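You operate a simulated robot arm through the tools that you are given. There is no shell and no other tool. Be economical: measure what you need, move in short steps, check, and stop when the job is done.

You are at the controls of a simulated robot arm. One attempt, no reset.

## Task
Take the standoff on the top of the small bench and put it away on the top of the left bench. Put the small box marked "leds" from the top of the small bench on top of the green small box and the small box marked "spacers" on top of the grey small box. Stack the orange box that says "57" from the top of the small bench on top of the orange box labelled "65". Take the grey tub and leave it on the top of the short cubby. Take the white box on the counter under the whiteboard and put it away on the upper right bay of the long cubby. The order is free. Set down upright: grey tub.

Only the result counts: the job must be done as asked and must still hold three seconds after the hand-in. Knocking over, shifting, dropping, spilling or breaking anything else fails it.

## Robot
A 6-joint arm with a fingered hand on a trunk, on a base that drives. Base frame: it is fixed to the floor where the robot stands at the start and does not move with it; the origin is under the middle of the robot, x ahead of it, y to its left, z up; the surface under the hand at the start is at about z = 780. Readings come in mm, rad, newtons and seconds.
With the tool pointing down near the work surface it reaches from about 240 to 560 mm from the robot's upright axis, wherever it stands. Its first joint turns from -2.897 to 2.897 rad. Places, roughly: green small box (6x6x9 cm) [400, 300, 800]; grey small box (6x6x9 cm) [600, 0, 800]; grey tub (7x7x8 cm) [400, 400, 800]; orange box [750, -500, 750]; small box [750, -250, 750]; standoff (2x3x3 cm) [500, 0, 800]; top of the left bench [-3400, -2500, 800]; top of the short cubby [1000, 2400, 900]; upper right bay of the long cubby [-2900, 2400, 500]; white box [-2750, 2500, 1000]. Payload 3.1 kg.
Tool frame: the origin (TCP) lies between the finger pads and is the grasp point; the fingertips stand 22 mm ahead of it; z points along the fingers, y is the line along which they close. Largest opening 132 mm; the body of the gripper starts 60 mm behind the TCP. The gripper is a hand of 4 fingers: y runs from the thumb to the fingers, the wrist lies at [0, 0, -218] in the tool frame, and closing takes about 1.5 s.
Orientation is that of the tool frame in the base frame, as a unit quaternion [x, y, z, w]. With the fingers straight down and closing along the base's y, the tool's x points along the base's -x, its y along +y and its z along -z.

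## Interface
- The arm moves only by the tool step_arm. Its argument "series" is a list of rows, each a list of 3 entries, a list of its own where there are three numbers: the shift along the tool's x, y, z in units of 25 mm (1.0 is 25 mm), then the turn, a rotation vector about the tool's x, y, z in units of 8 degrees (1.0 is 8 degrees), then the finger opening in mm, from 0 to 132. In form: [[[x, y, z], [wx, wy, wz], grip], ...]. A call has 1 to 8 rows; each row shifts and turns the commanded pose from where the row before left it, along the tool's axes as they then stand. A call with a number of a shift or a turn outside -1 to 1 is refused whole. Rows are played at 5 a second. More than 50 mm and 0.15 rad between two rows, or a gripper value outside its range, and nothing of the call is played. A pose out of reach is approached as far as the arm can. The call stops where the force on the tool passes 40 N (or 10 N more than at its start, if that is more) or the arm is blocked; 0.2 s more then pass. The fingers move at their own pace (about 153 mm/s each) and stop on an object; they squeeze with about 25 N. The grip force told is the motor's: it shows also when the fingers shut on nothing. Time passes only in rows, and 0.2 s behind the last, so rows that do not move let the fingers close. The reply holds the time, the measured pose of the TCP, the force on the tool along the base axes, the opening and the grip force, in the units named above and with some noise, with the torque about the TCP (base axes, N m) and any sound that the robot's microphone picked up.
- Cameras (640 x 400 px; columns grow to the right, rows downward): "scene" is now at [18.5, 128.7, 1548.8]; the picture's right is [-0.21, -0.98, 0.00], its down [-0.71, 0.15, -0.69] and it looks along [0.67, -0.14, -0.73] (base axes); focal length 248 px, centre (320, 200). "wrist" rides on the gripper at [53, -53, -84] in the tool frame; the picture's right is [0.71, 0.71, 0.00], its down [-0.53, 0.53, -0.67] and it looks along [-0.47, 0.47, 0.74] (tool axes); focal length 247 px, centre (320, 200). There is no depth. A picture from a camera that has moved, and an enlarged one, comes with that camera's place and axes in the base frame and with its lens.
- capture(camera): a new picture of that camera. No time passes.
- slide_trunk(by): slides the trunk up (or, below 0, down) by that many mm; the arm and the scene camera ride with it, the base frame stays. It gives what a move gives, with no picture.
- drive_base(legs): drives the robot by 1 to 6 legs, each [ahead, left, turn to the left] in mm, mm and rad, along the robot's own axes; the way and the turn of a leg run together, so that a leg with both is an arc; at most 1500 mm and 3.142 rad a leg. The arm and the cameras ride along, it lands a little off, and it stops where it bumps. It gives what a move gives.
- set_grasp(shape): the hand has 4 fingers and takes this shape, open, in about a second: jaw (thumb against the fingers, like two jaws); tri (thumb and two fingers); tip (a fingertip pinch); poke (one finger out to press); point (the index stretched); flat (the hand flat); cup (the hand cupped); fist (a fist). The gripper value then closes the fingers along that shape, each until it touches; the sizes above hold for jaw. It gives what a move gives, with no picture.
- head_to(pan, tilt): turns the head with the scene camera to pan (to the left, within 2.705 rad either way) and tilt (down, from -0.506 to 1.204), counted from straight ahead of the robot. It gives what a move gives.
- zoom(camera, box): a new picture of the part [left, top, right, bottom] of that camera's present view, enlarged. No time passes.
- close_job(): hands the job in; it is judged then, once.

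Work in short steps. Places have to be worked out from the pictures, the camera data and where the tool is seen: move nearer, look again, correct. Check each grasp and each placing, and mend what went wrong. You have 186 turns and 148 pictures in all, those below and enlarged ones among them. Open the gripper and draw the arm clear of the work before you hand the job in, unless the task says otherwise.

The tools are called by a JSON object that holds its "name" and its "arguments". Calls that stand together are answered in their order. step_arm: Moves the arm, as the interface text tells. Its arguments: {"type":"object","properties":{"series":{"type":"array","items":{"type":"array"}}},"required":["series"]} The other tools are called the same way: slide_trunk (by) slides the trunk up or down; set_grasp (shape) gives the hand a shape; drive_base (legs) drives the base; head_to (pan, tilt) turns the head that bears the scene camera; capture (camera) takes a picture; zoom (camera, box) takes an enlarged picture of a part of a camera's view; close_job () hands the job in.

At the start:

```text
time: 0.0
eef_pos: [364.0, -27.9, 1152.1]
tcp_rot: [0.0, 1.0, -0.001, 0.0]
force: [-0.3, 0.8, -0.8]
wrist_torque: [0.0, -0.02, -0.01]
gripper_width: 131.8
gripper_force: 0.0
shape: jaw
trunk travel left (down, up): [-225.0, 161.0]
robot x, y, heading: [-1.2, -0.6, -0.001]
head pan, tilt: [-0.211, 0.815]
```

scene: 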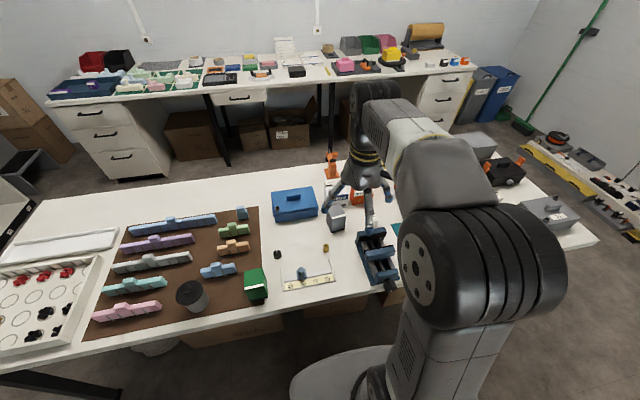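
wrist: 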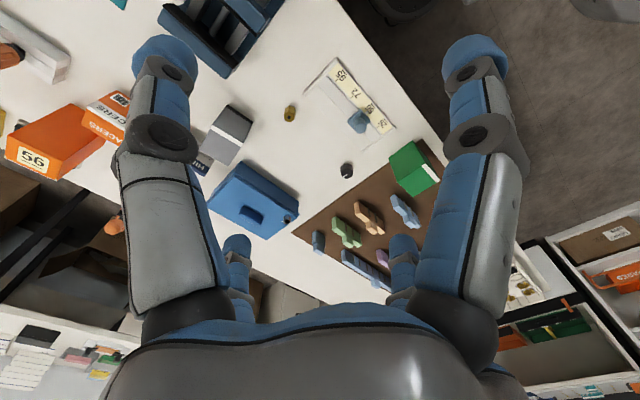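

The scene shows the small bench with the boxes partly hidden by the arm. I zoom into the scene and wrist views to identify the items.

{"name": "zoom", "arguments": {"camera": "scene", "box": [240, 150, 400, 310]}}

{"name": "zoom", "arguments": {"camera": "wrist", "box": [0, 40, 160, 200]}}

{"name": "zoom", "arguments": {"camera": "wrist", "box": [180, 50, 460, 260]}}

```text
2.50 times, centred on (320, 230) of scene
camera zoom: at [18.5, 128.7, 1548.8], right [-0.21, -0.98, 0.0], down [-0.71, 0.15, -0.69], along [0.67, -0.14, -0.73], focal length 620 px, centre (320, 125)
```

zoom: 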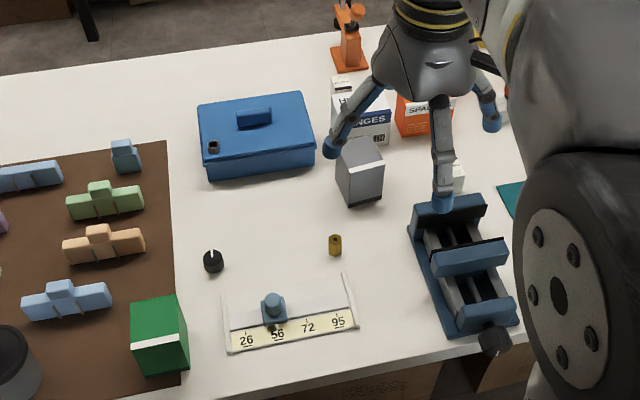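

```text
2.50 times, centred on (80, 120) of wrist
camera zoom: at [310.7, -81.2, 1236.1], right [-0.71, 0.71, 0.0], down [0.53, 0.53, 0.67], along [0.47, 0.47, -0.74], focal length 617 px, centre (920, 400)
```

zoom: 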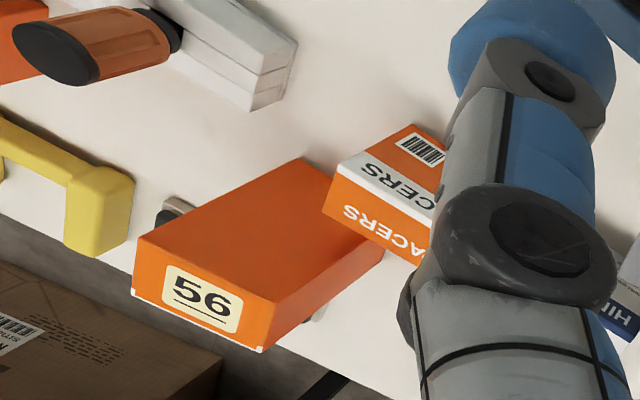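

```text
1.90 times, centred on (320, 155) of wrist
camera zoom: at [310.7, -81.2, 1236.1], right [-0.71, 0.71, 0.0], down [0.53, 0.53, 0.67], along [0.47, 0.47, -0.74], focal length 470 px, centre (320, 286)
```

zoom: 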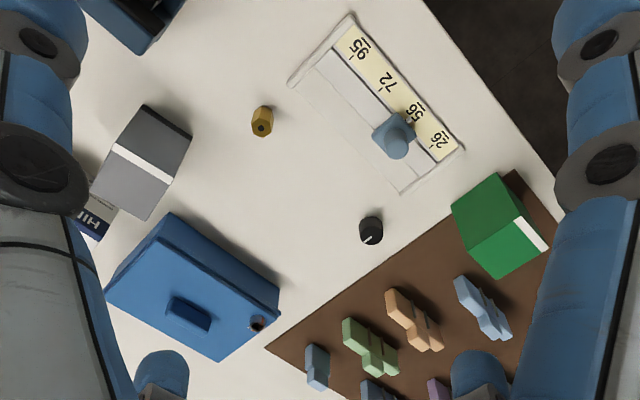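

The brass hex standoff is near (500,0). I see an orange box "56", so I must find "57" and "65"; I look to the right and around.

{"name": "head_to", "arguments": {"pan": -0.9, "tilt": 0.7}}

{"name": "capture", "arguments": {"camera": "scene"}}

{"name": "head_to", "arguments": {"pan": 0.4, "tilt": 0.7}}

{"name": "capture", "arguments": {"camera": "scene"}}

{"name": "head_to", "arguments": {"pan": 1.3, "tilt": 0.4}}

{"name": "capture", "arguments": {"camera": "scene"}}

{"name": "head_to", "arguments": {"pan": 2.4, "tilt": 0.4}}

{"name": "capture", "arguments": {"camera": "scene"}}

{"name": "head_to", "arguments": {"pan": -2.3, "tilt": 0.4}}

{"name": "capture", "arguments": {"camera": "scene"}}

```text
time: 1.1
eef_pos: [363.6, -28.6, 1151.5]
tcp_rot: [0.0, 1.0, -0.001, 0.0]
force: [-0.1, 0.5, -0.2]
wrist_torque: [0.03, 0.02, 0.0]
gripper_width: 131.9
gripper_force: 0.1
shape: jaw
trunk travel left (down, up): [-225.0, 161.0]
robot x, y, heading: [3.1, -3.8, -0.004]
head pan, tilt: [-0.901, 0.7]
```

```text
142 pictures are left
camera scene: at [-6.9, 79.0, 1558.3], right [-0.78, -0.62, 0.0], down [-0.4, 0.5, -0.76], along [0.48, -0.6, -0.64], focal length 248 px, centre (320, 200)
```

scene: 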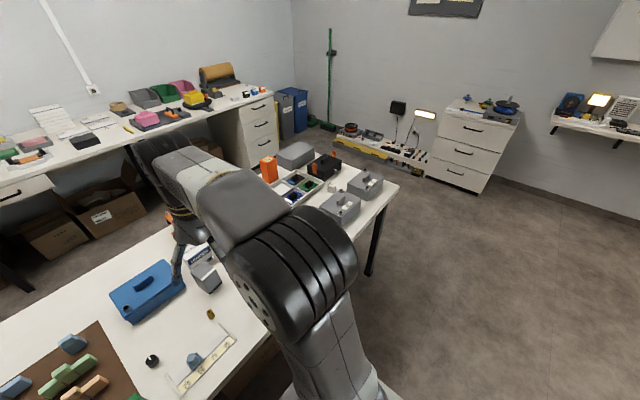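

```text
time: 2.5
eef_pos: [363.5, -28.6, 1152.8]
tcp_rot: [0.0, 1.0, -0.001, 0.0]
force: [-0.2, 0.4, 0.1]
wrist_torque: [-0.03, -0.02, -0.01]
gripper_width: 131.8
gripper_force: 0.0
shape: jaw
trunk travel left (down, up): [-225.0, 161.0]
robot x, y, heading: [4.8, 3.1, 0.002]
head pan, tilt: [0.4, 0.7]
```

```text
141 pictures are left
camera scene: at [18.6, 178.5, 1558.3], right [0.39, -0.92, 0.0], down [-0.59, -0.25, -0.76], along [0.7, 0.3, -0.64], focal length 248 px, centre (320, 200)
```

scene: 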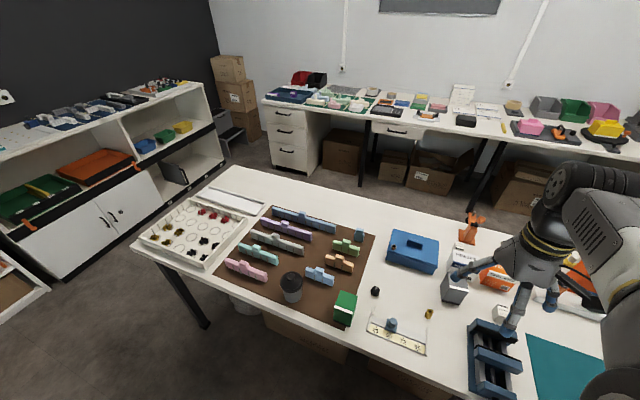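

```text
time: 3.7
eef_pos: [363.8, -27.8, 1152.9]
tcp_rot: [0.0, 1.0, 0.0, 0.0]
force: [0.6, 0.6, 1.0]
wrist_torque: [0.01, 0.01, -0.02]
gripper_width: 131.8
gripper_force: 0.1
shape: jaw
trunk travel left (down, up): [-225.0, 161.0]
robot x, y, heading: [-0.1, 1.6, 0.001]
head pan, tilt: [1.3, 0.4]
```

```text
140 pictures are left
camera scene: at [-34.9, 234.7, 1585.1], right [0.96, -0.27, 0.0], down [-0.1, -0.38, -0.92], along [0.25, 0.89, -0.39], focal length 248 px, centre (320, 200)
```

scene: 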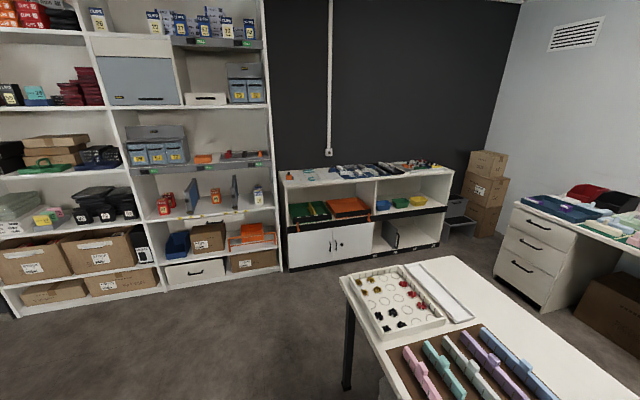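

```text
time: 5.1
eef_pos: [362.1, -27.6, 1151.1]
tcp_rot: [0.0, 1.0, 0.0, -0.001]
force: [0.3, 0.1, 0.0]
wrist_torque: [0.01, -0.02, -0.01]
gripper_width: 132.2
gripper_force: 0.1
shape: jaw
trunk travel left (down, up): [-225.0, 161.0]
robot x, y, heading: [0.6, -1.1, -0.001]
head pan, tilt: [2.4, 0.4]
```

```text
139 pictures are left
camera scene: at [-127.9, 208.1, 1585.1], right [0.68, 0.74, 0.0], down [0.29, -0.26, -0.92], along [-0.68, 0.62, -0.39], focal length 248 px, centre (320, 200)
```

scene: 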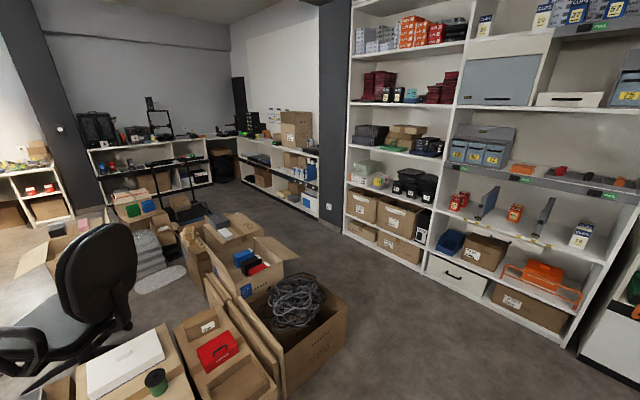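

```text
time: 8.8
eef_pos: [362.8, -28.7, 1151.5]
tcp_rot: [-0.001, 1.0, 0.0, 0.0]
force: [0.0, 0.2, 1.4]
wrist_torque: [0.03, 0.0, 0.01]
gripper_width: 131.8
gripper_force: 0.0
shape: jaw
trunk travel left (down, up): [-225.0, 161.0]
robot x, y, heading: [-0.4, -1.1, 0.001]
head pan, tilt: [-2.3, 0.4]
```

```text
138 pictures are left
camera scene: at [-121.4, 76.4, 1585.1], right [-0.75, 0.67, 0.0], down [0.26, 0.29, -0.92], along [-0.61, -0.69, -0.39], focal length 248 px, centre (320, 200)
```

scene: 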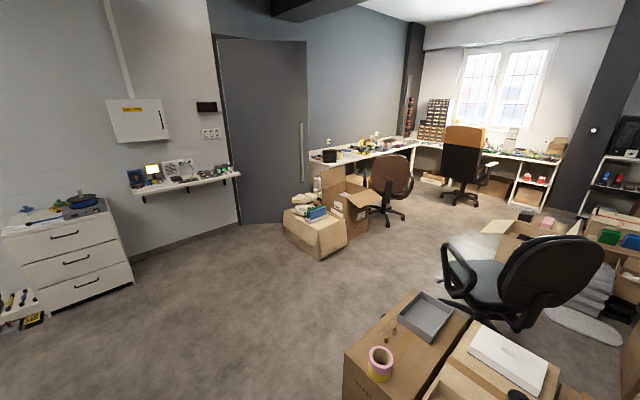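

The room layout is clear. Now I drive to the right along the bench to see the boxes at the right end.

{"name": "drive_base", "arguments": {"legs": [[0, -450, 0]]}}

{"name": "head_to", "arguments": {"pan": 0.3, "tilt": 0.75}}

{"name": "capture", "arguments": {"camera": "scene"}}

{"name": "capture", "arguments": {"camera": "wrist"}}

{"name": "head_to", "arguments": {"pan": -0.6, "tilt": 0.75}}

{"name": "capture", "arguments": {"camera": "scene"}}

```text
time: 11.5
eef_pos: [360.3, -482.9, 1151.4]
tcp_rot: [0.005, 1.0, 0.0, 0.0]
force: [0.3, -0.5, 0.4]
wrist_torque: [0.0, 0.0, 0.0]
gripper_width: 132.0
gripper_force: 0.1
shape: jaw
trunk travel left (down, up): [-225.0, 161.0]
robot x, y, heading: [-4.5, -452.0, -0.011]
head pan, tilt: [-2.3, 0.4]
```

```text
time: 13.8
eef_pos: [361.9, -481.6, 1151.6]
tcp_rot: [0.005, 1.0, -0.001, 0.0]
force: [-0.2, 0.6, -0.1]
wrist_torque: [-0.02, -0.01, -0.02]
gripper_width: 132.1
gripper_force: 0.0
shape: jaw
trunk travel left (down, up): [-225.0, 161.0]
robot x, y, heading: [-0.9, -450.6, -0.01]
head pan, tilt: [0.3, 0.75]
```

```text
137 pictures are left
camera scene: at [18.9, -280.2, 1554.0], right [0.28, -0.96, 0.0], down [-0.65, -0.19, -0.73], along [0.7, 0.21, -0.68], focal length 248 px, centre (320, 200)
```

scene: 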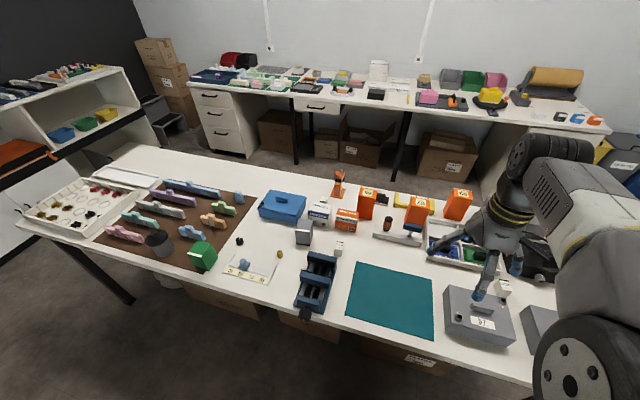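

```text
136 pictures are left
camera wrist: at [307.4, -534.4, 1236.1], right [-0.7, 0.71, 0.0], down [0.53, 0.52, 0.67], along [0.48, 0.47, -0.74], focal length 247 px, centre (320, 200)
```

wrist: 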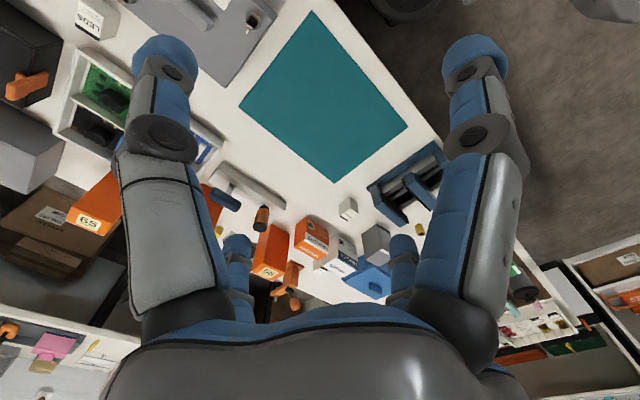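

```text
time: 15.0
eef_pos: [360.9, -482.8, 1152.0]
tcp_rot: [0.005, 1.0, 0.0, 0.001]
force: [0.1, 0.4, -0.6]
wrist_torque: [-0.01, -0.01, -0.04]
gripper_width: 131.6
gripper_force: 0.1
shape: jaw
trunk travel left (down, up): [-225.0, 161.0]
robot x, y, heading: [-4.4, -451.1, -0.008]
head pan, tilt: [-0.6, 0.75]
```

```text
135 pictures are left
camera scene: at [7.4, -351.3, 1554.0], right [-0.57, -0.82, 0.0], down [-0.56, 0.39, -0.73], along [0.6, -0.42, -0.68], focal length 248 px, centre (320, 200)
```

scene: 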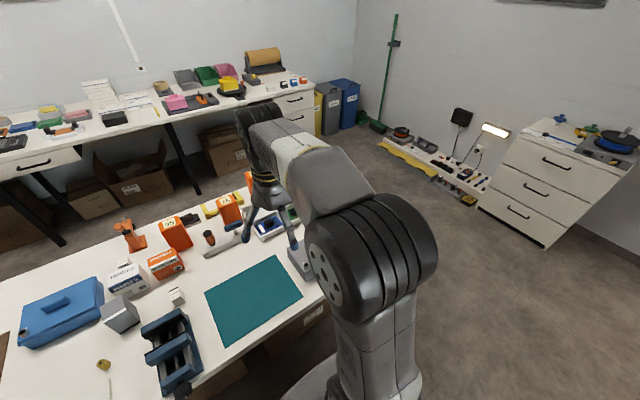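

Three orange boxes and a "LEDS" white box are visible; I zoom for the labels.

{"name": "head_to", "arguments": {"pan": 0.0, "tilt": 0.75}}

{"name": "zoom", "arguments": {"camera": "scene", "box": [180, 150, 380, 300]}}

{"name": "zoom", "arguments": {"camera": "wrist", "box": [0, 0, 160, 240]}}

{"name": "zoom", "arguments": {"camera": "wrist", "box": [200, 150, 440, 310]}}

```text
time: 16.0
eef_pos: [361.2, -482.7, 1152.2]
tcp_rot: [0.005, 1.0, 0.001, 0.0]
force: [0.2, 0.3, 0.5]
wrist_torque: [-0.01, 0.01, 0.02]
gripper_width: 131.9
gripper_force: 0.2
shape: jaw
trunk travel left (down, up): [-225.0, 161.0]
robot x, y, heading: [-3.8, -448.0, -0.011]
head pan, tilt: [0.0, 0.75]
```

```text
2.67 times, centred on (280, 225) of scene
camera zoom: at [22.3, -304.8, 1554.0], right [-0.01, -1.0, 0.0], down [-0.68, 0.01, -0.73], along [0.73, -0.01, -0.68], focal length 662 px, centre (427, 133)
```

zoom: 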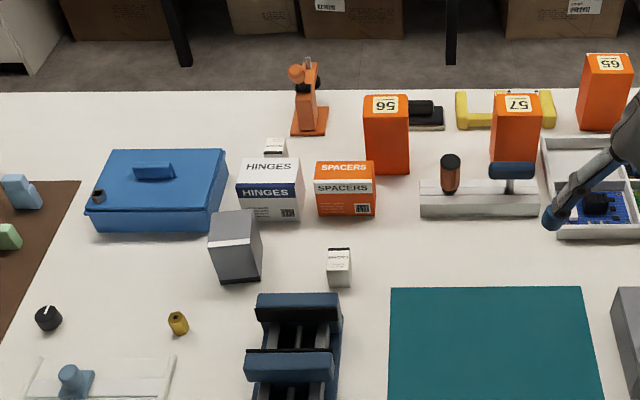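

```text
1.67 times, centred on (80, 120) of wrist
camera zoom: at [307.4, -534.4, 1236.1], right [-0.7, 0.71, 0.0], down [0.53, 0.52, 0.67], along [0.48, 0.47, -0.74], focal length 412 px, centre (720, 333)
```

zoom: 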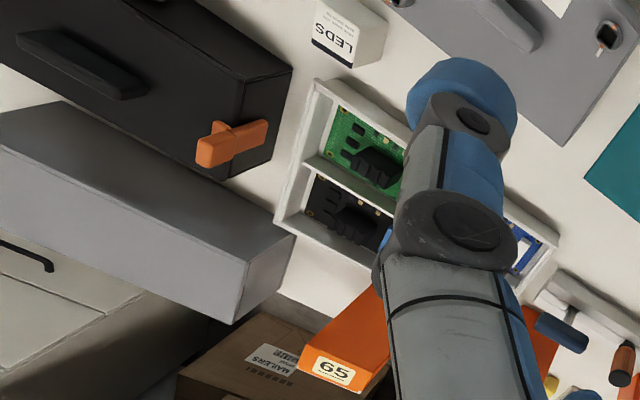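

```text
2.50 times, centred on (320, 230) of wrist
camera zoom: at [307.4, -534.4, 1236.1], right [-0.7, 0.71, 0.0], down [0.53, 0.52, 0.67], along [0.48, 0.47, -0.74], focal length 617 px, centre (320, 125)
```

zoom: 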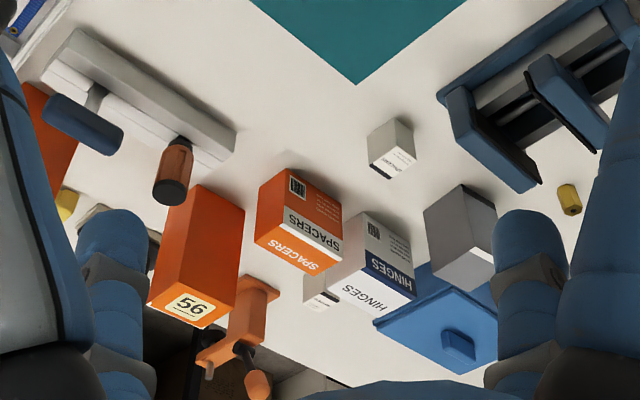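

I zoom deeper on each label to disambiguate 56/57/65 and the small white boxes.

{"name": "zoom", "arguments": {"camera": "scene", "box": [290, 165, 390, 215]}}

{"name": "zoom", "arguments": {"camera": "scene", "box": [255, 190, 325, 260]}}

{"name": "zoom", "arguments": {"camera": "wrist", "box": [320, 190, 380, 230]}}

```text
6.40 times, centred on (340, 190) of scene
camera zoom: at [22.3, -304.8, 1554.0], right [-0.01, -1.0, 0.0], down [-0.68, 0.01, -0.73], along [0.73, -0.01, -0.68], focal length 1588 px, centre (192, 264)
```

zoom: 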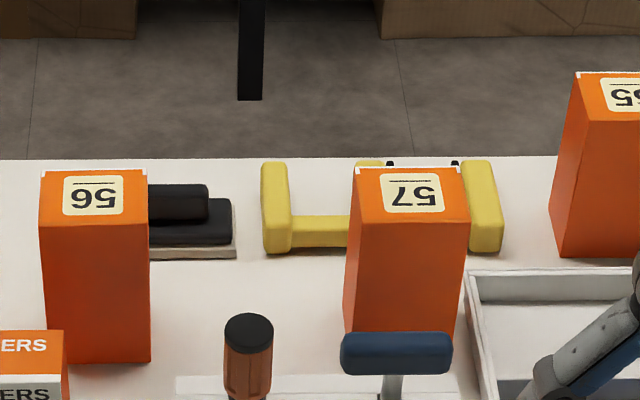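

```text
5.71 times, centred on (290, 225) of scene
camera zoom: at [22.3, -304.8, 1554.0], right [-0.01, -1.0, 0.0], down [-0.68, 0.01, -0.73], along [0.73, -0.01, -0.68], focal length 1418 px, centre (491, 57)
```

zoom: 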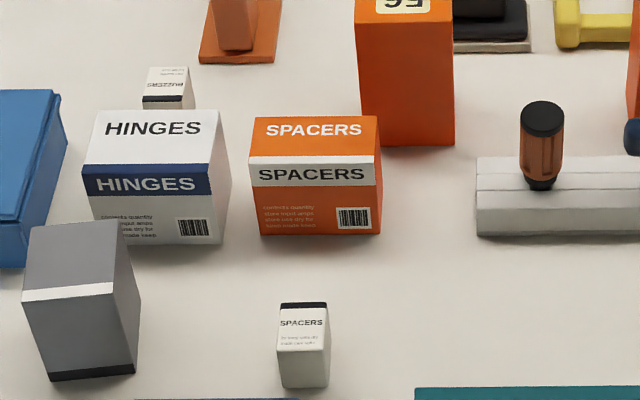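

```text
10.00 times, centred on (350, 210) of wrist
camera zoom: at [307.4, -534.4, 1236.1], right [-0.7, 0.71, 0.0], down [0.53, 0.52, 0.67], along [0.48, 0.47, -0.74], focal length 2470 px, centre (20, 100)
```

zoom: 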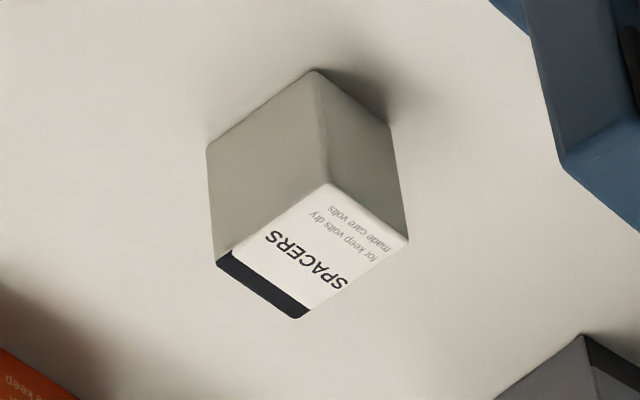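

Labels are clear: small white "SPACERS" at about (565,-190), "LEDS" at about (590,-725), 57 at (787,-450), 65 at (890,-598). First LEDS: I drive right and a bit forward.

{"name": "drive_base", "arguments": {"legs": [[0, -260, 0.01], [70, 0, 0]]}}

{"name": "capture", "arguments": {"camera": "wrist"}}

{"name": "capture", "arguments": {"camera": "scene"}}

```text
time: 18.6
eef_pos: [431.9, -744.9, 1151.8]
tcp_rot: [-0.001, 1.0, 0.0, 0.0]
force: [-0.6, 0.5, -0.6]
wrist_torque: [0.03, 0.05, 0.01]
gripper_width: 131.8
gripper_force: 0.2
shape: jaw
trunk travel left (down, up): [-225.0, 161.0]
robot x, y, heading: [66.3, -716.6, 0.002]
head pan, tilt: [0.0, 0.75]
```

```text
128 pictures are left
camera wrist: at [379.7, -797.9, 1235.6], right [-0.71, 0.7, 0.0], down [0.53, 0.53, 0.67], along [0.47, 0.47, -0.74], focal length 247 px, centre (320, 200)
```

wrist: 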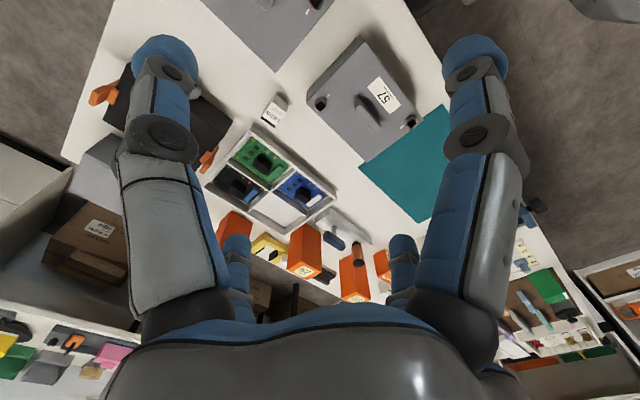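

```text
127 pictures are left
camera scene: at [92.0, -572.1, 1554.0], right [0.0, -1.0, 0.0], down [-0.68, 0.0, -0.73], along [0.73, 0.0, -0.68], focal length 248 px, centre (320, 200)
```

scene: 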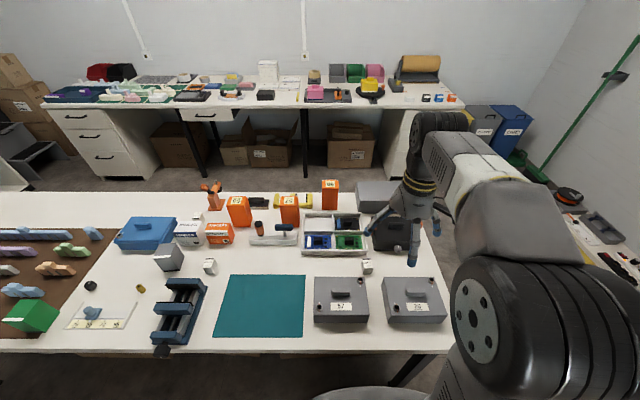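

LEDS box is between the grey case and the component tray; I zoom for position.

{"name": "zoom", "arguments": {"camera": "scene", "box": [340, 245, 400, 285]}}

{"name": "zoom", "arguments": {"camera": "wrist", "box": [240, 80, 315, 130]}}

```text
10.00 times, centred on (370, 265) of scene
camera zoom: at [92.0, -572.1, 1554.0], right [0.0, -1.0, 0.0], down [-0.68, 0.0, -0.73], along [0.73, 0.0, -0.68], focal length 2481 px, centre (-180, -450)
```

zoom: 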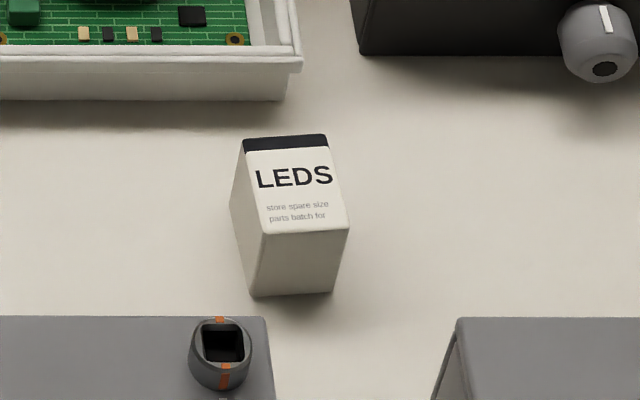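

```text
8.00 times, centred on (278, 105) of wrist
camera zoom: at [379.7, -797.9, 1235.6], right [-0.71, 0.7, 0.0], down [0.53, 0.53, 0.67], along [0.47, 0.47, -0.74], focal length 1976 px, centre (660, 960)
```

zoom: 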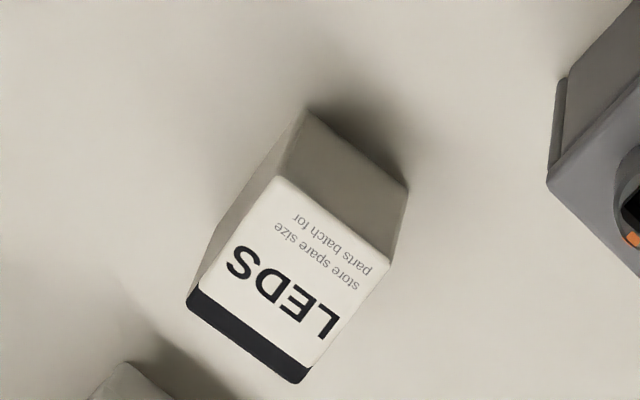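

Triangulating puts the LEDS box at about (558,-734), top z≈825, aligned with the axes. I move above it while narrowing the fingers.

{"name": "step_arm", "arguments": {"series": [[[-0.63, 0.06, 1], [0, 0, 0], 90], [[-0.63, 0.06, 1], [0, 0, 0], 90], [[-0.63, 0.06, 1], [0, 0, 0], 90], [[-0.63, 0.06, 1], [0, 0, 0], 90], [[-0.63, 0.06, 1], [0, 0, 0], 90], [[-0.63, 0.06, 1], [0, 0, 0], 90], [[-0.63, 0.06, 1], [0, 0, 0], 90], [[-0.63, 0.06, 1], [0, 0, 0], 90]]}}

{"name": "capture", "arguments": {"camera": "wrist"}}

{"name": "zoom", "arguments": {"camera": "scene", "box": [300, 200, 440, 290]}}

```text
time: 20.4
eef_pos: [559.4, -733.0, 950.6]
tcp_rot: [-0.002, 1.0, 0.0, -0.001]
force: [-0.1, -0.3, -0.4]
wrist_torque: [-0.02, 0.02, 0.0]
gripper_width: 90.5
gripper_force: 0.1
shape: jaw
trunk travel left (down, up): [-225.0, 161.0]
robot x, y, heading: [67.0, -714.4, 0.007]
head pan, tilt: [0.0, 0.75]
```

```text
124 pictures are left
camera wrist: at [506.7, -785.8, 1035.0], right [-0.71, 0.71, 0.0], down [0.52, 0.53, 0.67], along [0.47, 0.47, -0.74], focal length 247 px, centre (320, 200)
```

wrist: 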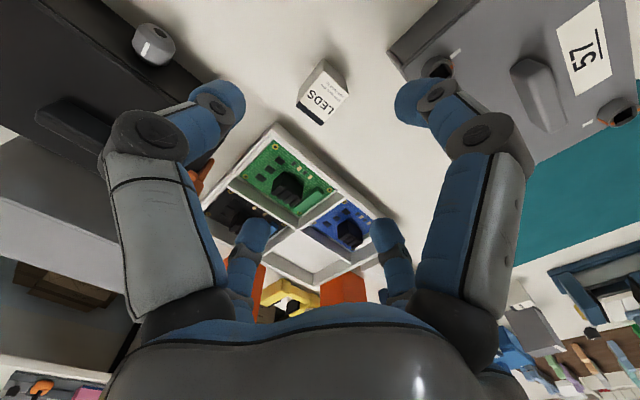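

```text
4.44 times, centred on (370, 245) of scene
camera zoom: at [90.5, -572.1, 1554.0], right [0.0, -1.0, 0.0], down [-0.68, 0.0, -0.73], along [0.73, 0.0, -0.68], focal length 1102 px, centre (98, 0)
```

zoom: 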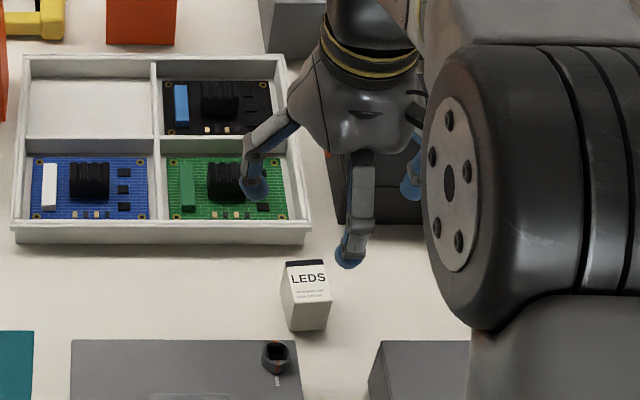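

Box lies centred between the fingers. Descend to z≈812.

{"name": "step_arm", "arguments": {"series": [[[0, 0, 1], [0, 0, 0], 80], [[0, 0, 1], [0, 0, 0], 80], [[0, 0, 1], [0, 0, 0], 80], [[0, 0, 1], [0, 0, 0], 80], [[0, 0, 1], [0, 0, 0], 80], [[0, 0, 0.5], [0, 0, 0], 80]]}}

{"name": "capture", "arguments": {"camera": "wrist"}}

{"name": "zoom", "arguments": {"camera": "scene", "box": [320, 210, 420, 290]}}

```text
time: 21.8
eef_pos: [558.6, -733.2, 812.2]
tcp_rot: [-0.002, 1.0, -0.001, 0.001]
force: [-3.0, -0.3, 2.5]
wrist_torque: [-0.01, -0.12, -0.02]
gripper_width: 79.5
gripper_force: 0.0
shape: jaw
trunk travel left (down, up): [-225.0, 161.0]
robot x, y, heading: [64.4, -711.8, 0.008]
head pan, tilt: [0.0, 0.75]
```

```text
122 pictures are left
camera wrist: at [505.9, -786.7, 896.3], right [-0.71, 0.7, 0.0], down [0.52, 0.53, 0.67], along [0.47, 0.47, -0.74], focal length 247 px, centre (320, 200)
```

wrist: 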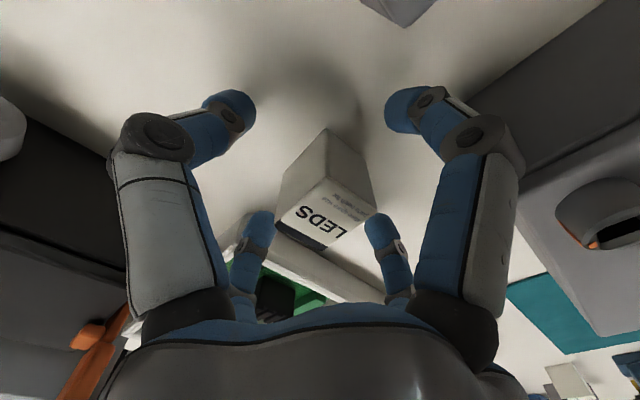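

```text
5.00 times, centred on (370, 250) of scene
camera zoom: at [88.5, -572.0, 1554.1], right [0.0, -1.0, 0.0], down [-0.68, 0.0, -0.73], along [0.73, 0.0, -0.68], focal length 1240 px, centre (70, -50)
```

zoom: 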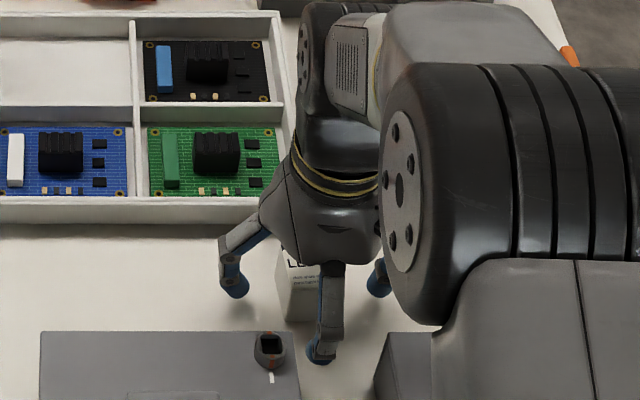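

The fingers sit around the box. Close the hand and let it settle.

{"name": "step_arm", "arguments": {"series": [[[0, 0, 0], [0, 0, 0], 60], [[0, 0, 0], [0, 0, 0], 40], [[0, 0, 0], [0, 0, 0], 10], [[0, 0, 0], [0, 0, 0], 10], [[0, 0, 0], [0, 0, 0], 10], [[0, 0, 0], [0, 0, 0], 10], [[0, 0, 0], [0, 0, 0], 10]]}}

{"name": "capture", "arguments": {"camera": "wrist"}}

```text
time: 23.4
eef_pos: [558.8, -734.2, 813.3]
tcp_rot: [-0.001, 1.0, 0.0, 0.0]
force: [0.5, 0.5, 4.6]
wrist_torque: [0.07, -0.01, 0.02]
gripper_width: 18.4
gripper_force: 25.1
shape: jaw
trunk travel left (down, up): [-225.0, 161.0]
robot x, y, heading: [66.8, -718.1, 0.001]
head pan, tilt: [0.0, 0.75]
```

```text
120 pictures are left
camera wrist: at [506.4, -786.6, 896.4], right [-0.71, 0.7, 0.0], down [0.52, 0.53, 0.67], along [0.47, 0.47, -0.74], focal length 247 px, centre (320, 200)
```

wrist: 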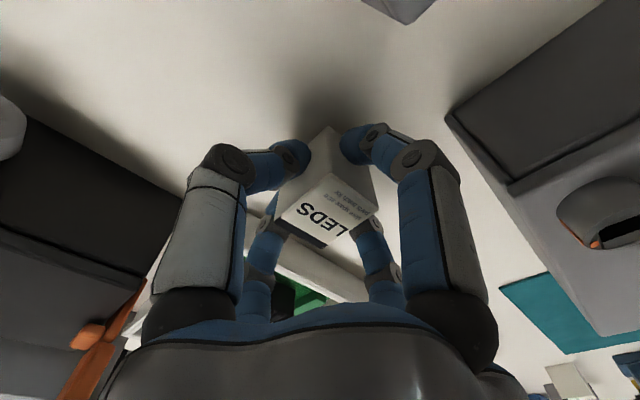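

It seems gripped (25 N). Lift and check.

{"name": "step_arm", "arguments": {"series": [[[0, 0, -0.5], [0, 0, 0], 10], [[0, 0, -1], [0, 0, 0], 10], [[0, 0, -1], [0, 0, 0], 10], [[0, 0, -1], [0, 0, 0], 10], [[0, 0, -1], [0, 0, 0], 10], [[0, 0, -1], [0, 0, 0], 10], [[0, 0, -1], [0, 0, 0], 10], [[0, 0, -1], [0, 0, 0], 10]]}}

{"name": "capture", "arguments": {"camera": "wrist"}}

{"name": "zoom", "arguments": {"camera": "scene", "box": [340, 170, 480, 280]}}

```text
time: 25.1
eef_pos: [554.6, -732.1, 1003.6]
tcp_rot: [-0.001, 1.0, 0.0, 0.0]
force: [0.0, 0.0, -0.8]
wrist_torque: [0.01, -0.01, -0.01]
gripper_width: 18.3
gripper_force: 24.9
shape: jaw
trunk travel left (down, up): [-225.0, 161.0]
robot x, y, heading: [63.9, -715.3, 0.007]
head pan, tilt: [0.0, 0.75]
```

```text
119 pictures are left
camera wrist: at [502.4, -786.6, 1086.6], right [-0.71, 0.7, 0.0], down [0.52, 0.53, 0.67], along [0.47, 0.47, -0.74], focal length 247 px, centre (320, 200)
```

wrist: 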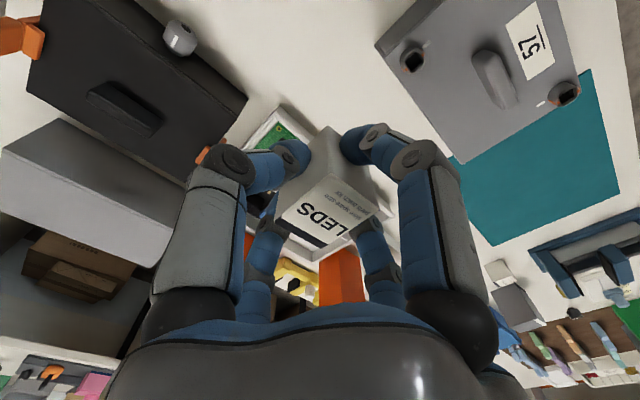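

```text
3.64 times, centred on (410, 225) of scene
camera zoom: at [89.4, -572.1, 1554.0], right [0.0, -1.0, 0.0], down [-0.68, 0.0, -0.73], along [0.73, 0.0, -0.68], focal length 902 px, centre (-7, 109)
```

zoom: 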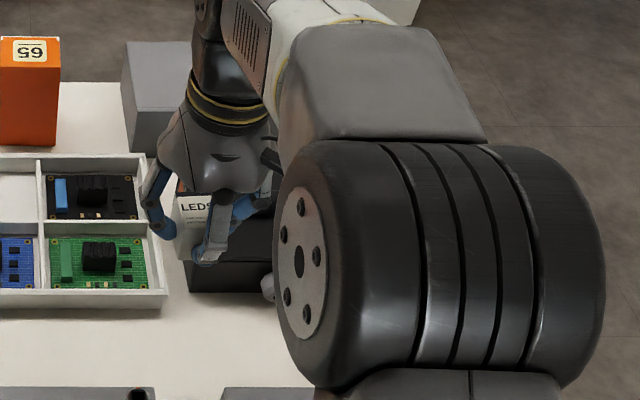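

LEDS is held. Drive left to the green box, with the arm carrying high.

{"name": "drive_base", "arguments": {"legs": [[-64, 0, -0.005], [0, 1000, 0]]}}

{"name": "head_to", "arguments": {"pan": 0.1, "tilt": 0.9}}

{"name": "capture", "arguments": {"camera": "scene"}}

{"name": "capture", "arguments": {"camera": "wrist"}}

```text
time: 30.9
eef_pos: [500.0, 260.7, 1002.6]
tcp_rot: [0.007, 1.0, 0.0, 0.0]
force: [0.6, -0.2, -0.5]
wrist_torque: [0.03, -0.02, 0.0]
gripper_width: 18.4
gripper_force: 25.0
shape: jaw
trunk travel left (down, up): [-225.0, 161.0]
robot x, y, heading: [12.6, 283.0, -0.013]
head pan, tilt: [0.0, 0.75]
```

```text
time: 31.6
eef_pos: [499.6, 260.7, 1000.9]
tcp_rot: [0.007, 1.0, -0.001, 0.0]
force: [-0.1, -0.2, 0.0]
wrist_torque: [-0.01, 0.01, 0.0]
gripper_width: 18.3
gripper_force: 25.2
shape: jaw
trunk travel left (down, up): [-225.0, 161.0]
robot x, y, heading: [13.6, 283.7, -0.011]
head pan, tilt: [0.099, 0.901]
```

```text
117 pictures are left
camera scene: at [29.6, 437.4, 1542.2], right [0.08, -1.0, 0.0], down [-0.78, -0.07, -0.62], along [0.62, 0.05, -0.78], focal length 248 px, centre (320, 200)
```

scene: 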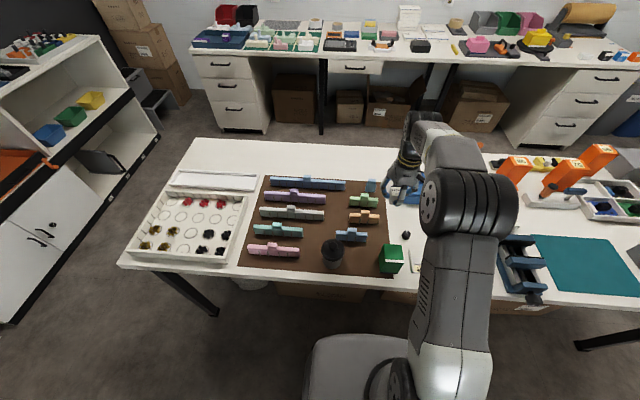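

```text
116 pictures are left
camera wrist: at [446.3, 208.1, 1086.0], right [-0.7, 0.72, 0.0], down [0.53, 0.52, 0.67], along [0.48, 0.47, -0.74], focal length 247 px, centre (320, 200)
```

wrist: 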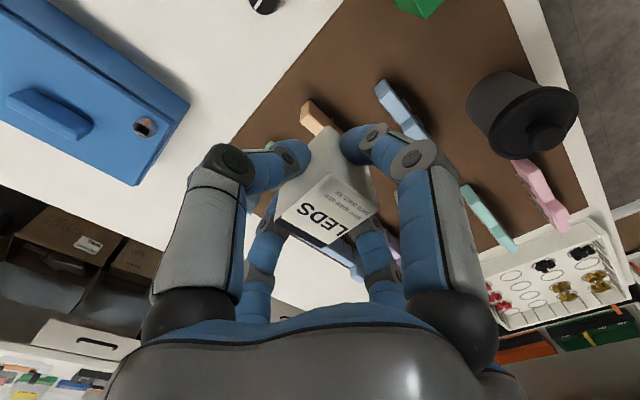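

Zoom on the green box and tub for position.

{"name": "zoom", "arguments": {"camera": "scene", "box": [310, 220, 420, 290]}}

```text
5.71 times, centred on (365, 255) of scene
camera zoom: at [29.6, 437.4, 1542.2], right [0.08, -1.0, 0.0], down [-0.78, -0.07, -0.62], along [0.62, 0.05, -0.78], focal length 1418 px, centre (63, -114)
```

zoom: 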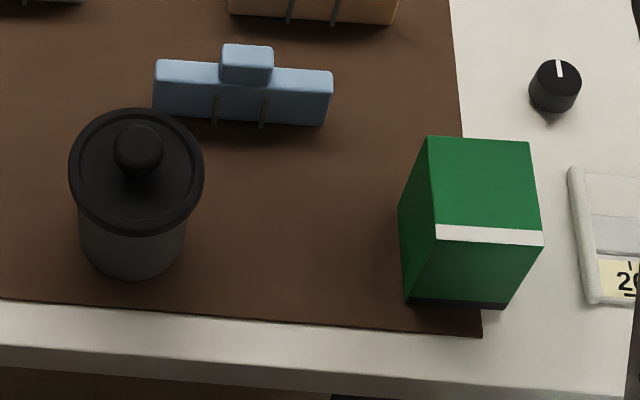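

Green box top centre computes to (384,250), top z≈870. Move above it at z≈945.

{"name": "step_arm", "arguments": {"series": [[[0.93, -0.02, 0], [0, 0, 0], 10], [[0.93, -0.02, 0], [0, 0, 0], 10], [[0.93, -0.02, 0], [0, 0, 0], 10], [[0.93, -0.02, 0], [0, 0, 0], 10], [[0.93, -0.22, 0.5], [0, 0, 0], 10], [[0, 0, 0.9], [0, 0, 0], 10], [[0, 0, 0.9], [0, 0, 0], 10]]}}

{"name": "capture", "arguments": {"camera": "wrist"}}

{"name": "zoom", "arguments": {"camera": "scene", "box": [310, 190, 430, 290]}}

```text
time: 33.2
eef_pos: [385.8, 254.2, 945.9]
tcp_rot: [0.006, 1.0, 0.0, -0.001]
force: [0.0, 0.0, 0.3]
wrist_torque: [-0.01, 0.01, 0.0]
gripper_width: 18.2
gripper_force: 25.3
shape: jaw
trunk travel left (down, up): [-225.0, 161.0]
robot x, y, heading: [12.1, 284.8, -0.014]
head pan, tilt: [0.099, 0.901]
```

```text
114 pictures are left
camera wrist: at [331.6, 202.5, 1029.7], right [-0.7, 0.72, 0.0], down [0.53, 0.52, 0.67], along [0.48, 0.47, -0.74], focal length 247 px, centre (320, 200)
```

wrist: 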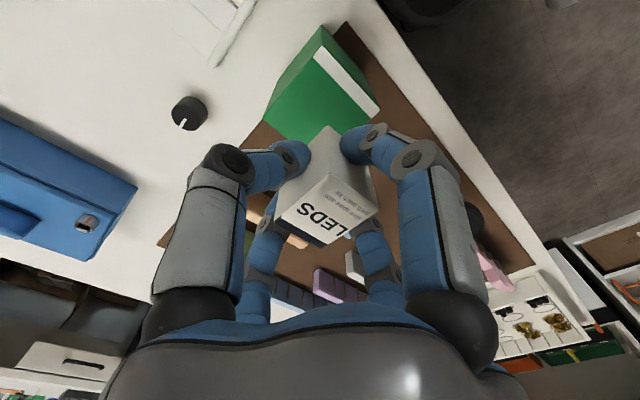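

```text
4.00 times, centred on (370, 240) of scene
camera zoom: at [29.6, 437.4, 1542.1], right [0.08, -1.0, 0.0], down [-0.78, -0.07, -0.62], along [0.62, 0.05, -0.78], focal length 992 px, centre (120, 40)
```

zoom: 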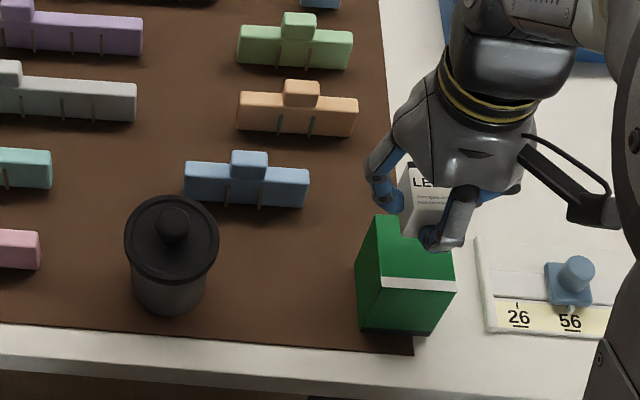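

Both cameras agree on about (382,249). Small correction and descend slowly until contact.

{"name": "step_arm", "arguments": {"series": [[[0.15, -0.2, 0.6], [0, 0, 0], 10], [[0, 0, 0.4], [0, 0, 0], 10], [[0, 0, 0.3], [0, 0, 0], 10], [[0, 0, 0.2], [0, 0, 0], 10], [[0, 0, 0.1], [0, 0, 0], 10]]}}

{"name": "zoom", "arguments": {"camera": "scene", "box": [370, 215, 430, 275]}}

```text
time: 34.4
eef_pos: [379.5, 249.2, 904.6]
tcp_rot: [0.007, 1.0, 0.0, 0.0]
force: [-0.5, 1.3, -0.5]
wrist_torque: [0.0, -0.02, 0.02]
gripper_width: 18.1
gripper_force: 24.9
shape: jaw
trunk travel left (down, up): [-225.0, 161.0]
robot x, y, heading: [11.6, 282.8, -0.015]
head pan, tilt: [0.099, 0.901]
```

```text
6.67 times, centred on (400, 245) of scene
camera zoom: at [29.6, 437.5, 1542.1], right [0.08, -1.0, 0.0], down [-0.78, -0.07, -0.62], along [0.62, 0.05, -0.78], focal length 1654 px, centre (-213, -100)
```

zoom: 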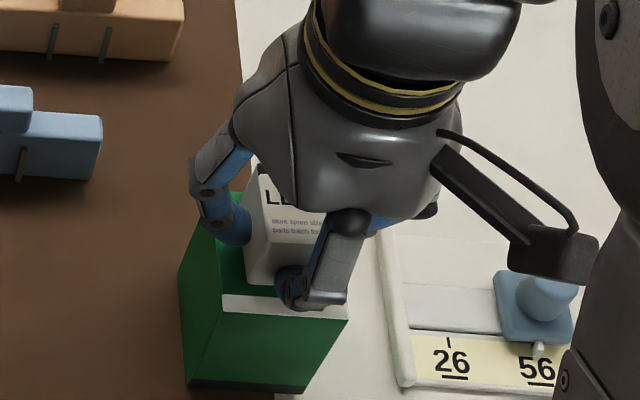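

Almost at the top; lower in fine steps until the force shows contact.

{"name": "step_arm", "arguments": {"series": [[[0, 0, 0.06], [0, 0, 0], 10], [[0, 0, 0.06], [0, 0, 0], 10], [[0, 0, 0.06], [0, 0, 0], 10]]}}

```text
time: 35.2
eef_pos: [379.7, 248.5, 899.7]
tcp_rot: [0.007, 1.0, 0.0, 0.001]
force: [0.5, 0.2, 4.3]
wrist_torque: [0.09, -0.02, 0.02]
gripper_width: 18.6
gripper_force: 25.5
shape: jaw
trunk travel left (down, up): [-225.0, 161.0]
robot x, y, heading: [13.4, 283.8, -0.019]
head pan, tilt: [0.099, 0.901]
```

Contact at z≈900. Open and withdraw upward.

{"name": "step_arm", "arguments": {"series": [[[0, 0, 0], [0, 0, 0], 30], [[0, 0, 0], [0, 0, 0], 50], [[0, 0, 0], [0, 0, 0], 80], [[0, 0, 0], [0, 0, 0], 80], [[0, 0, -0.5], [0, 0, 0], 80], [[0, 0, -1], [0, 0, 0], 80], [[0, 0, -1], [0, 0, 0], 80], [[0, 0, -1], [0, 0, 0], 80]]}}

{"name": "step_arm", "arguments": {"series": [[[0, 0, -1], [0, 0, 0], 80], [[0, 0, -1], [0, 0, 0], 80], [[-1, 0, -1], [0, 0, 0], 80], [[-1, 0, -1], [0, 0, 0], 80]]}}

{"name": "zoom", "arguments": {"camera": "scene", "box": [360, 215, 430, 275]}}

```text
time: 37.0
eef_pos: [380.0, 246.9, 988.2]
tcp_rot: [0.007, 1.0, 0.0, -0.001]
force: [0.5, -0.4, -0.2]
wrist_torque: [0.02, -0.02, -0.01]
gripper_width: 79.5
gripper_force: 0.1
shape: jaw
trunk travel left (down, up): [-225.0, 161.0]
robot x, y, heading: [12.7, 285.8, -0.013]
head pan, tilt: [0.099, 0.901]
```

```text
time: 38.0
eef_pos: [429.5, 248.6, 1086.9]
tcp_rot: [0.007, 1.0, 0.0, 0.0]
force: [0.2, 0.1, -0.2]
wrist_torque: [-0.01, 0.02, 0.04]
gripper_width: 79.5
gripper_force: 0.0
shape: jaw
trunk travel left (down, up): [-225.0, 161.0]
robot x, y, heading: [14.4, 284.9, -0.014]
head pan, tilt: [0.099, 0.901]
```

```text
6.67 times, centred on (395, 245) of scene
camera zoom: at [29.9, 437.5, 1542.1], right [0.08, -1.0, 0.0], down [-0.78, -0.07, -0.62], along [0.62, 0.05, -0.78], focal length 1654 px, centre (-180, -100)
```

zoom: 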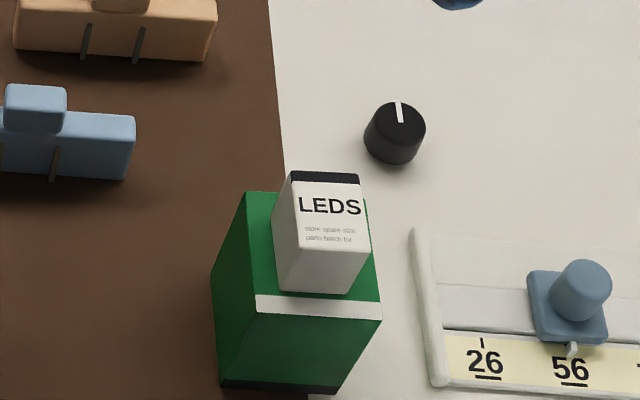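

LEDS stands on green. Now drive to reach SPACERS and the grey box, from about (80,-100).

{"name": "drive_base", "arguments": {"legs": [[0, -385, 0.014], [66, 0, 0]]}}

{"name": "head_to", "arguments": {"pan": 0.15, "tilt": 0.85}}

{"name": "capture", "arguments": {"camera": "scene"}}

{"name": "capture", "arguments": {"camera": "wrist"}}

```text
time: 41.1
eef_pos: [493.8, -134.3, 1085.9]
tcp_rot: [-0.001, 1.0, 0.001, -0.001]
force: [0.5, 0.2, 0.1]
wrist_torque: [0.0, 0.02, 0.0]
gripper_width: 79.2
gripper_force: 0.1
shape: jaw
trunk travel left (down, up): [-225.0, 161.0]
robot x, y, heading: [75.8, -103.1, 0.003]
head pan, tilt: [0.099, 0.901]
```

```text
time: 41.7
eef_pos: [491.5, -135.2, 1086.5]
tcp_rot: [-0.001, 1.0, 0.001, -0.001]
force: [-0.5, 0.4, -0.3]
wrist_torque: [0.02, 0.0, 0.0]
gripper_width: 79.4
gripper_force: 0.0
shape: jaw
trunk travel left (down, up): [-225.0, 161.0]
robot x, y, heading: [71.8, -103.5, -0.002]
head pan, tilt: [0.15, 0.85]
```

```text
110 pictures are left
camera scene: at [91.6, 53.9, 1546.0], right [0.15, -0.99, 0.0], down [-0.74, -0.11, -0.66], along [0.65, 0.1, -0.75], focal length 248 px, centre (320, 200)
```

scene: 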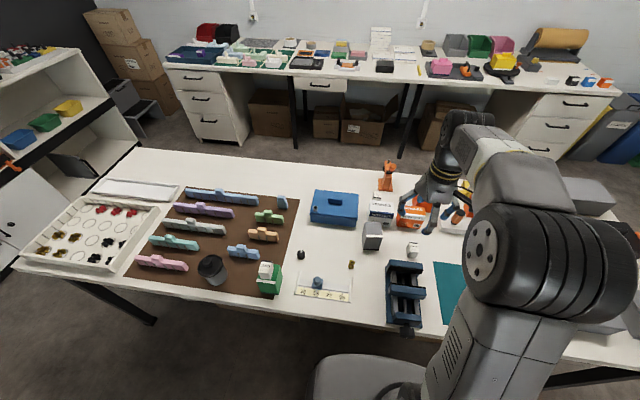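

```text
109 pictures are left
camera wrist: at [438.8, -187.2, 1170.4], right [-0.71, 0.71, 0.0], down [0.53, 0.53, 0.67], along [0.47, 0.47, -0.74], focal length 247 px, centre (320, 200)
```

wrist: 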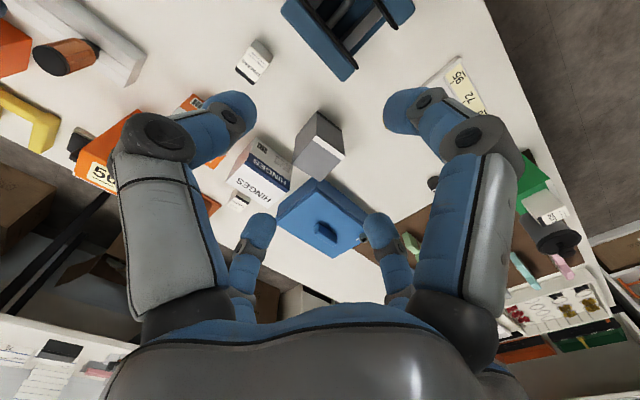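

Zoom on grey box and spacers box in both cameras.

{"name": "zoom", "arguments": {"camera": "scene", "box": [350, 205, 430, 265]}}

{"name": "zoom", "arguments": {"camera": "wrist", "box": [220, 30, 360, 190]}}

```text
6.67 times, centred on (390, 235) of scene
camera zoom: at [91.6, 53.9, 1546.0], right [0.15, -0.99, 0.0], down [-0.74, -0.11, -0.66], along [0.65, 0.1, -0.75], focal length 1654 px, centre (-147, -33)
```

zoom: 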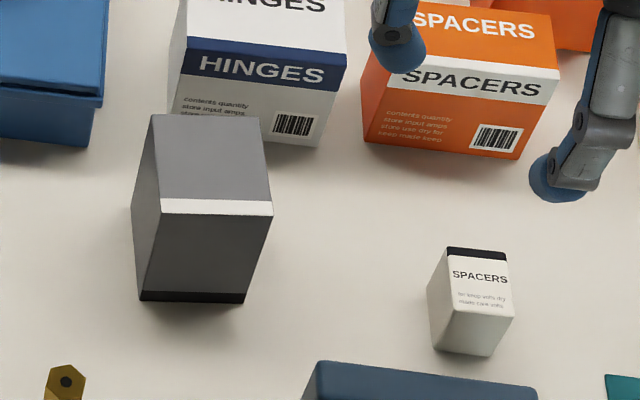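

```text
2.50 times, centred on (290, 110) of wrist
camera zoom: at [438.8, -187.2, 1170.4], right [-0.71, 0.71, 0.0], down [0.53, 0.53, 0.67], along [0.47, 0.47, -0.74], focal length 617 px, centre (395, 425)
```

zoom: 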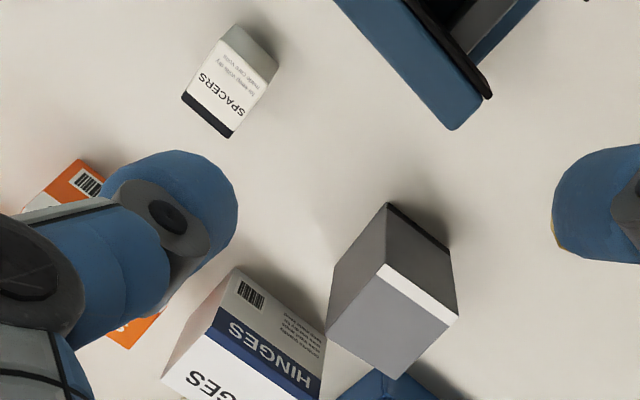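

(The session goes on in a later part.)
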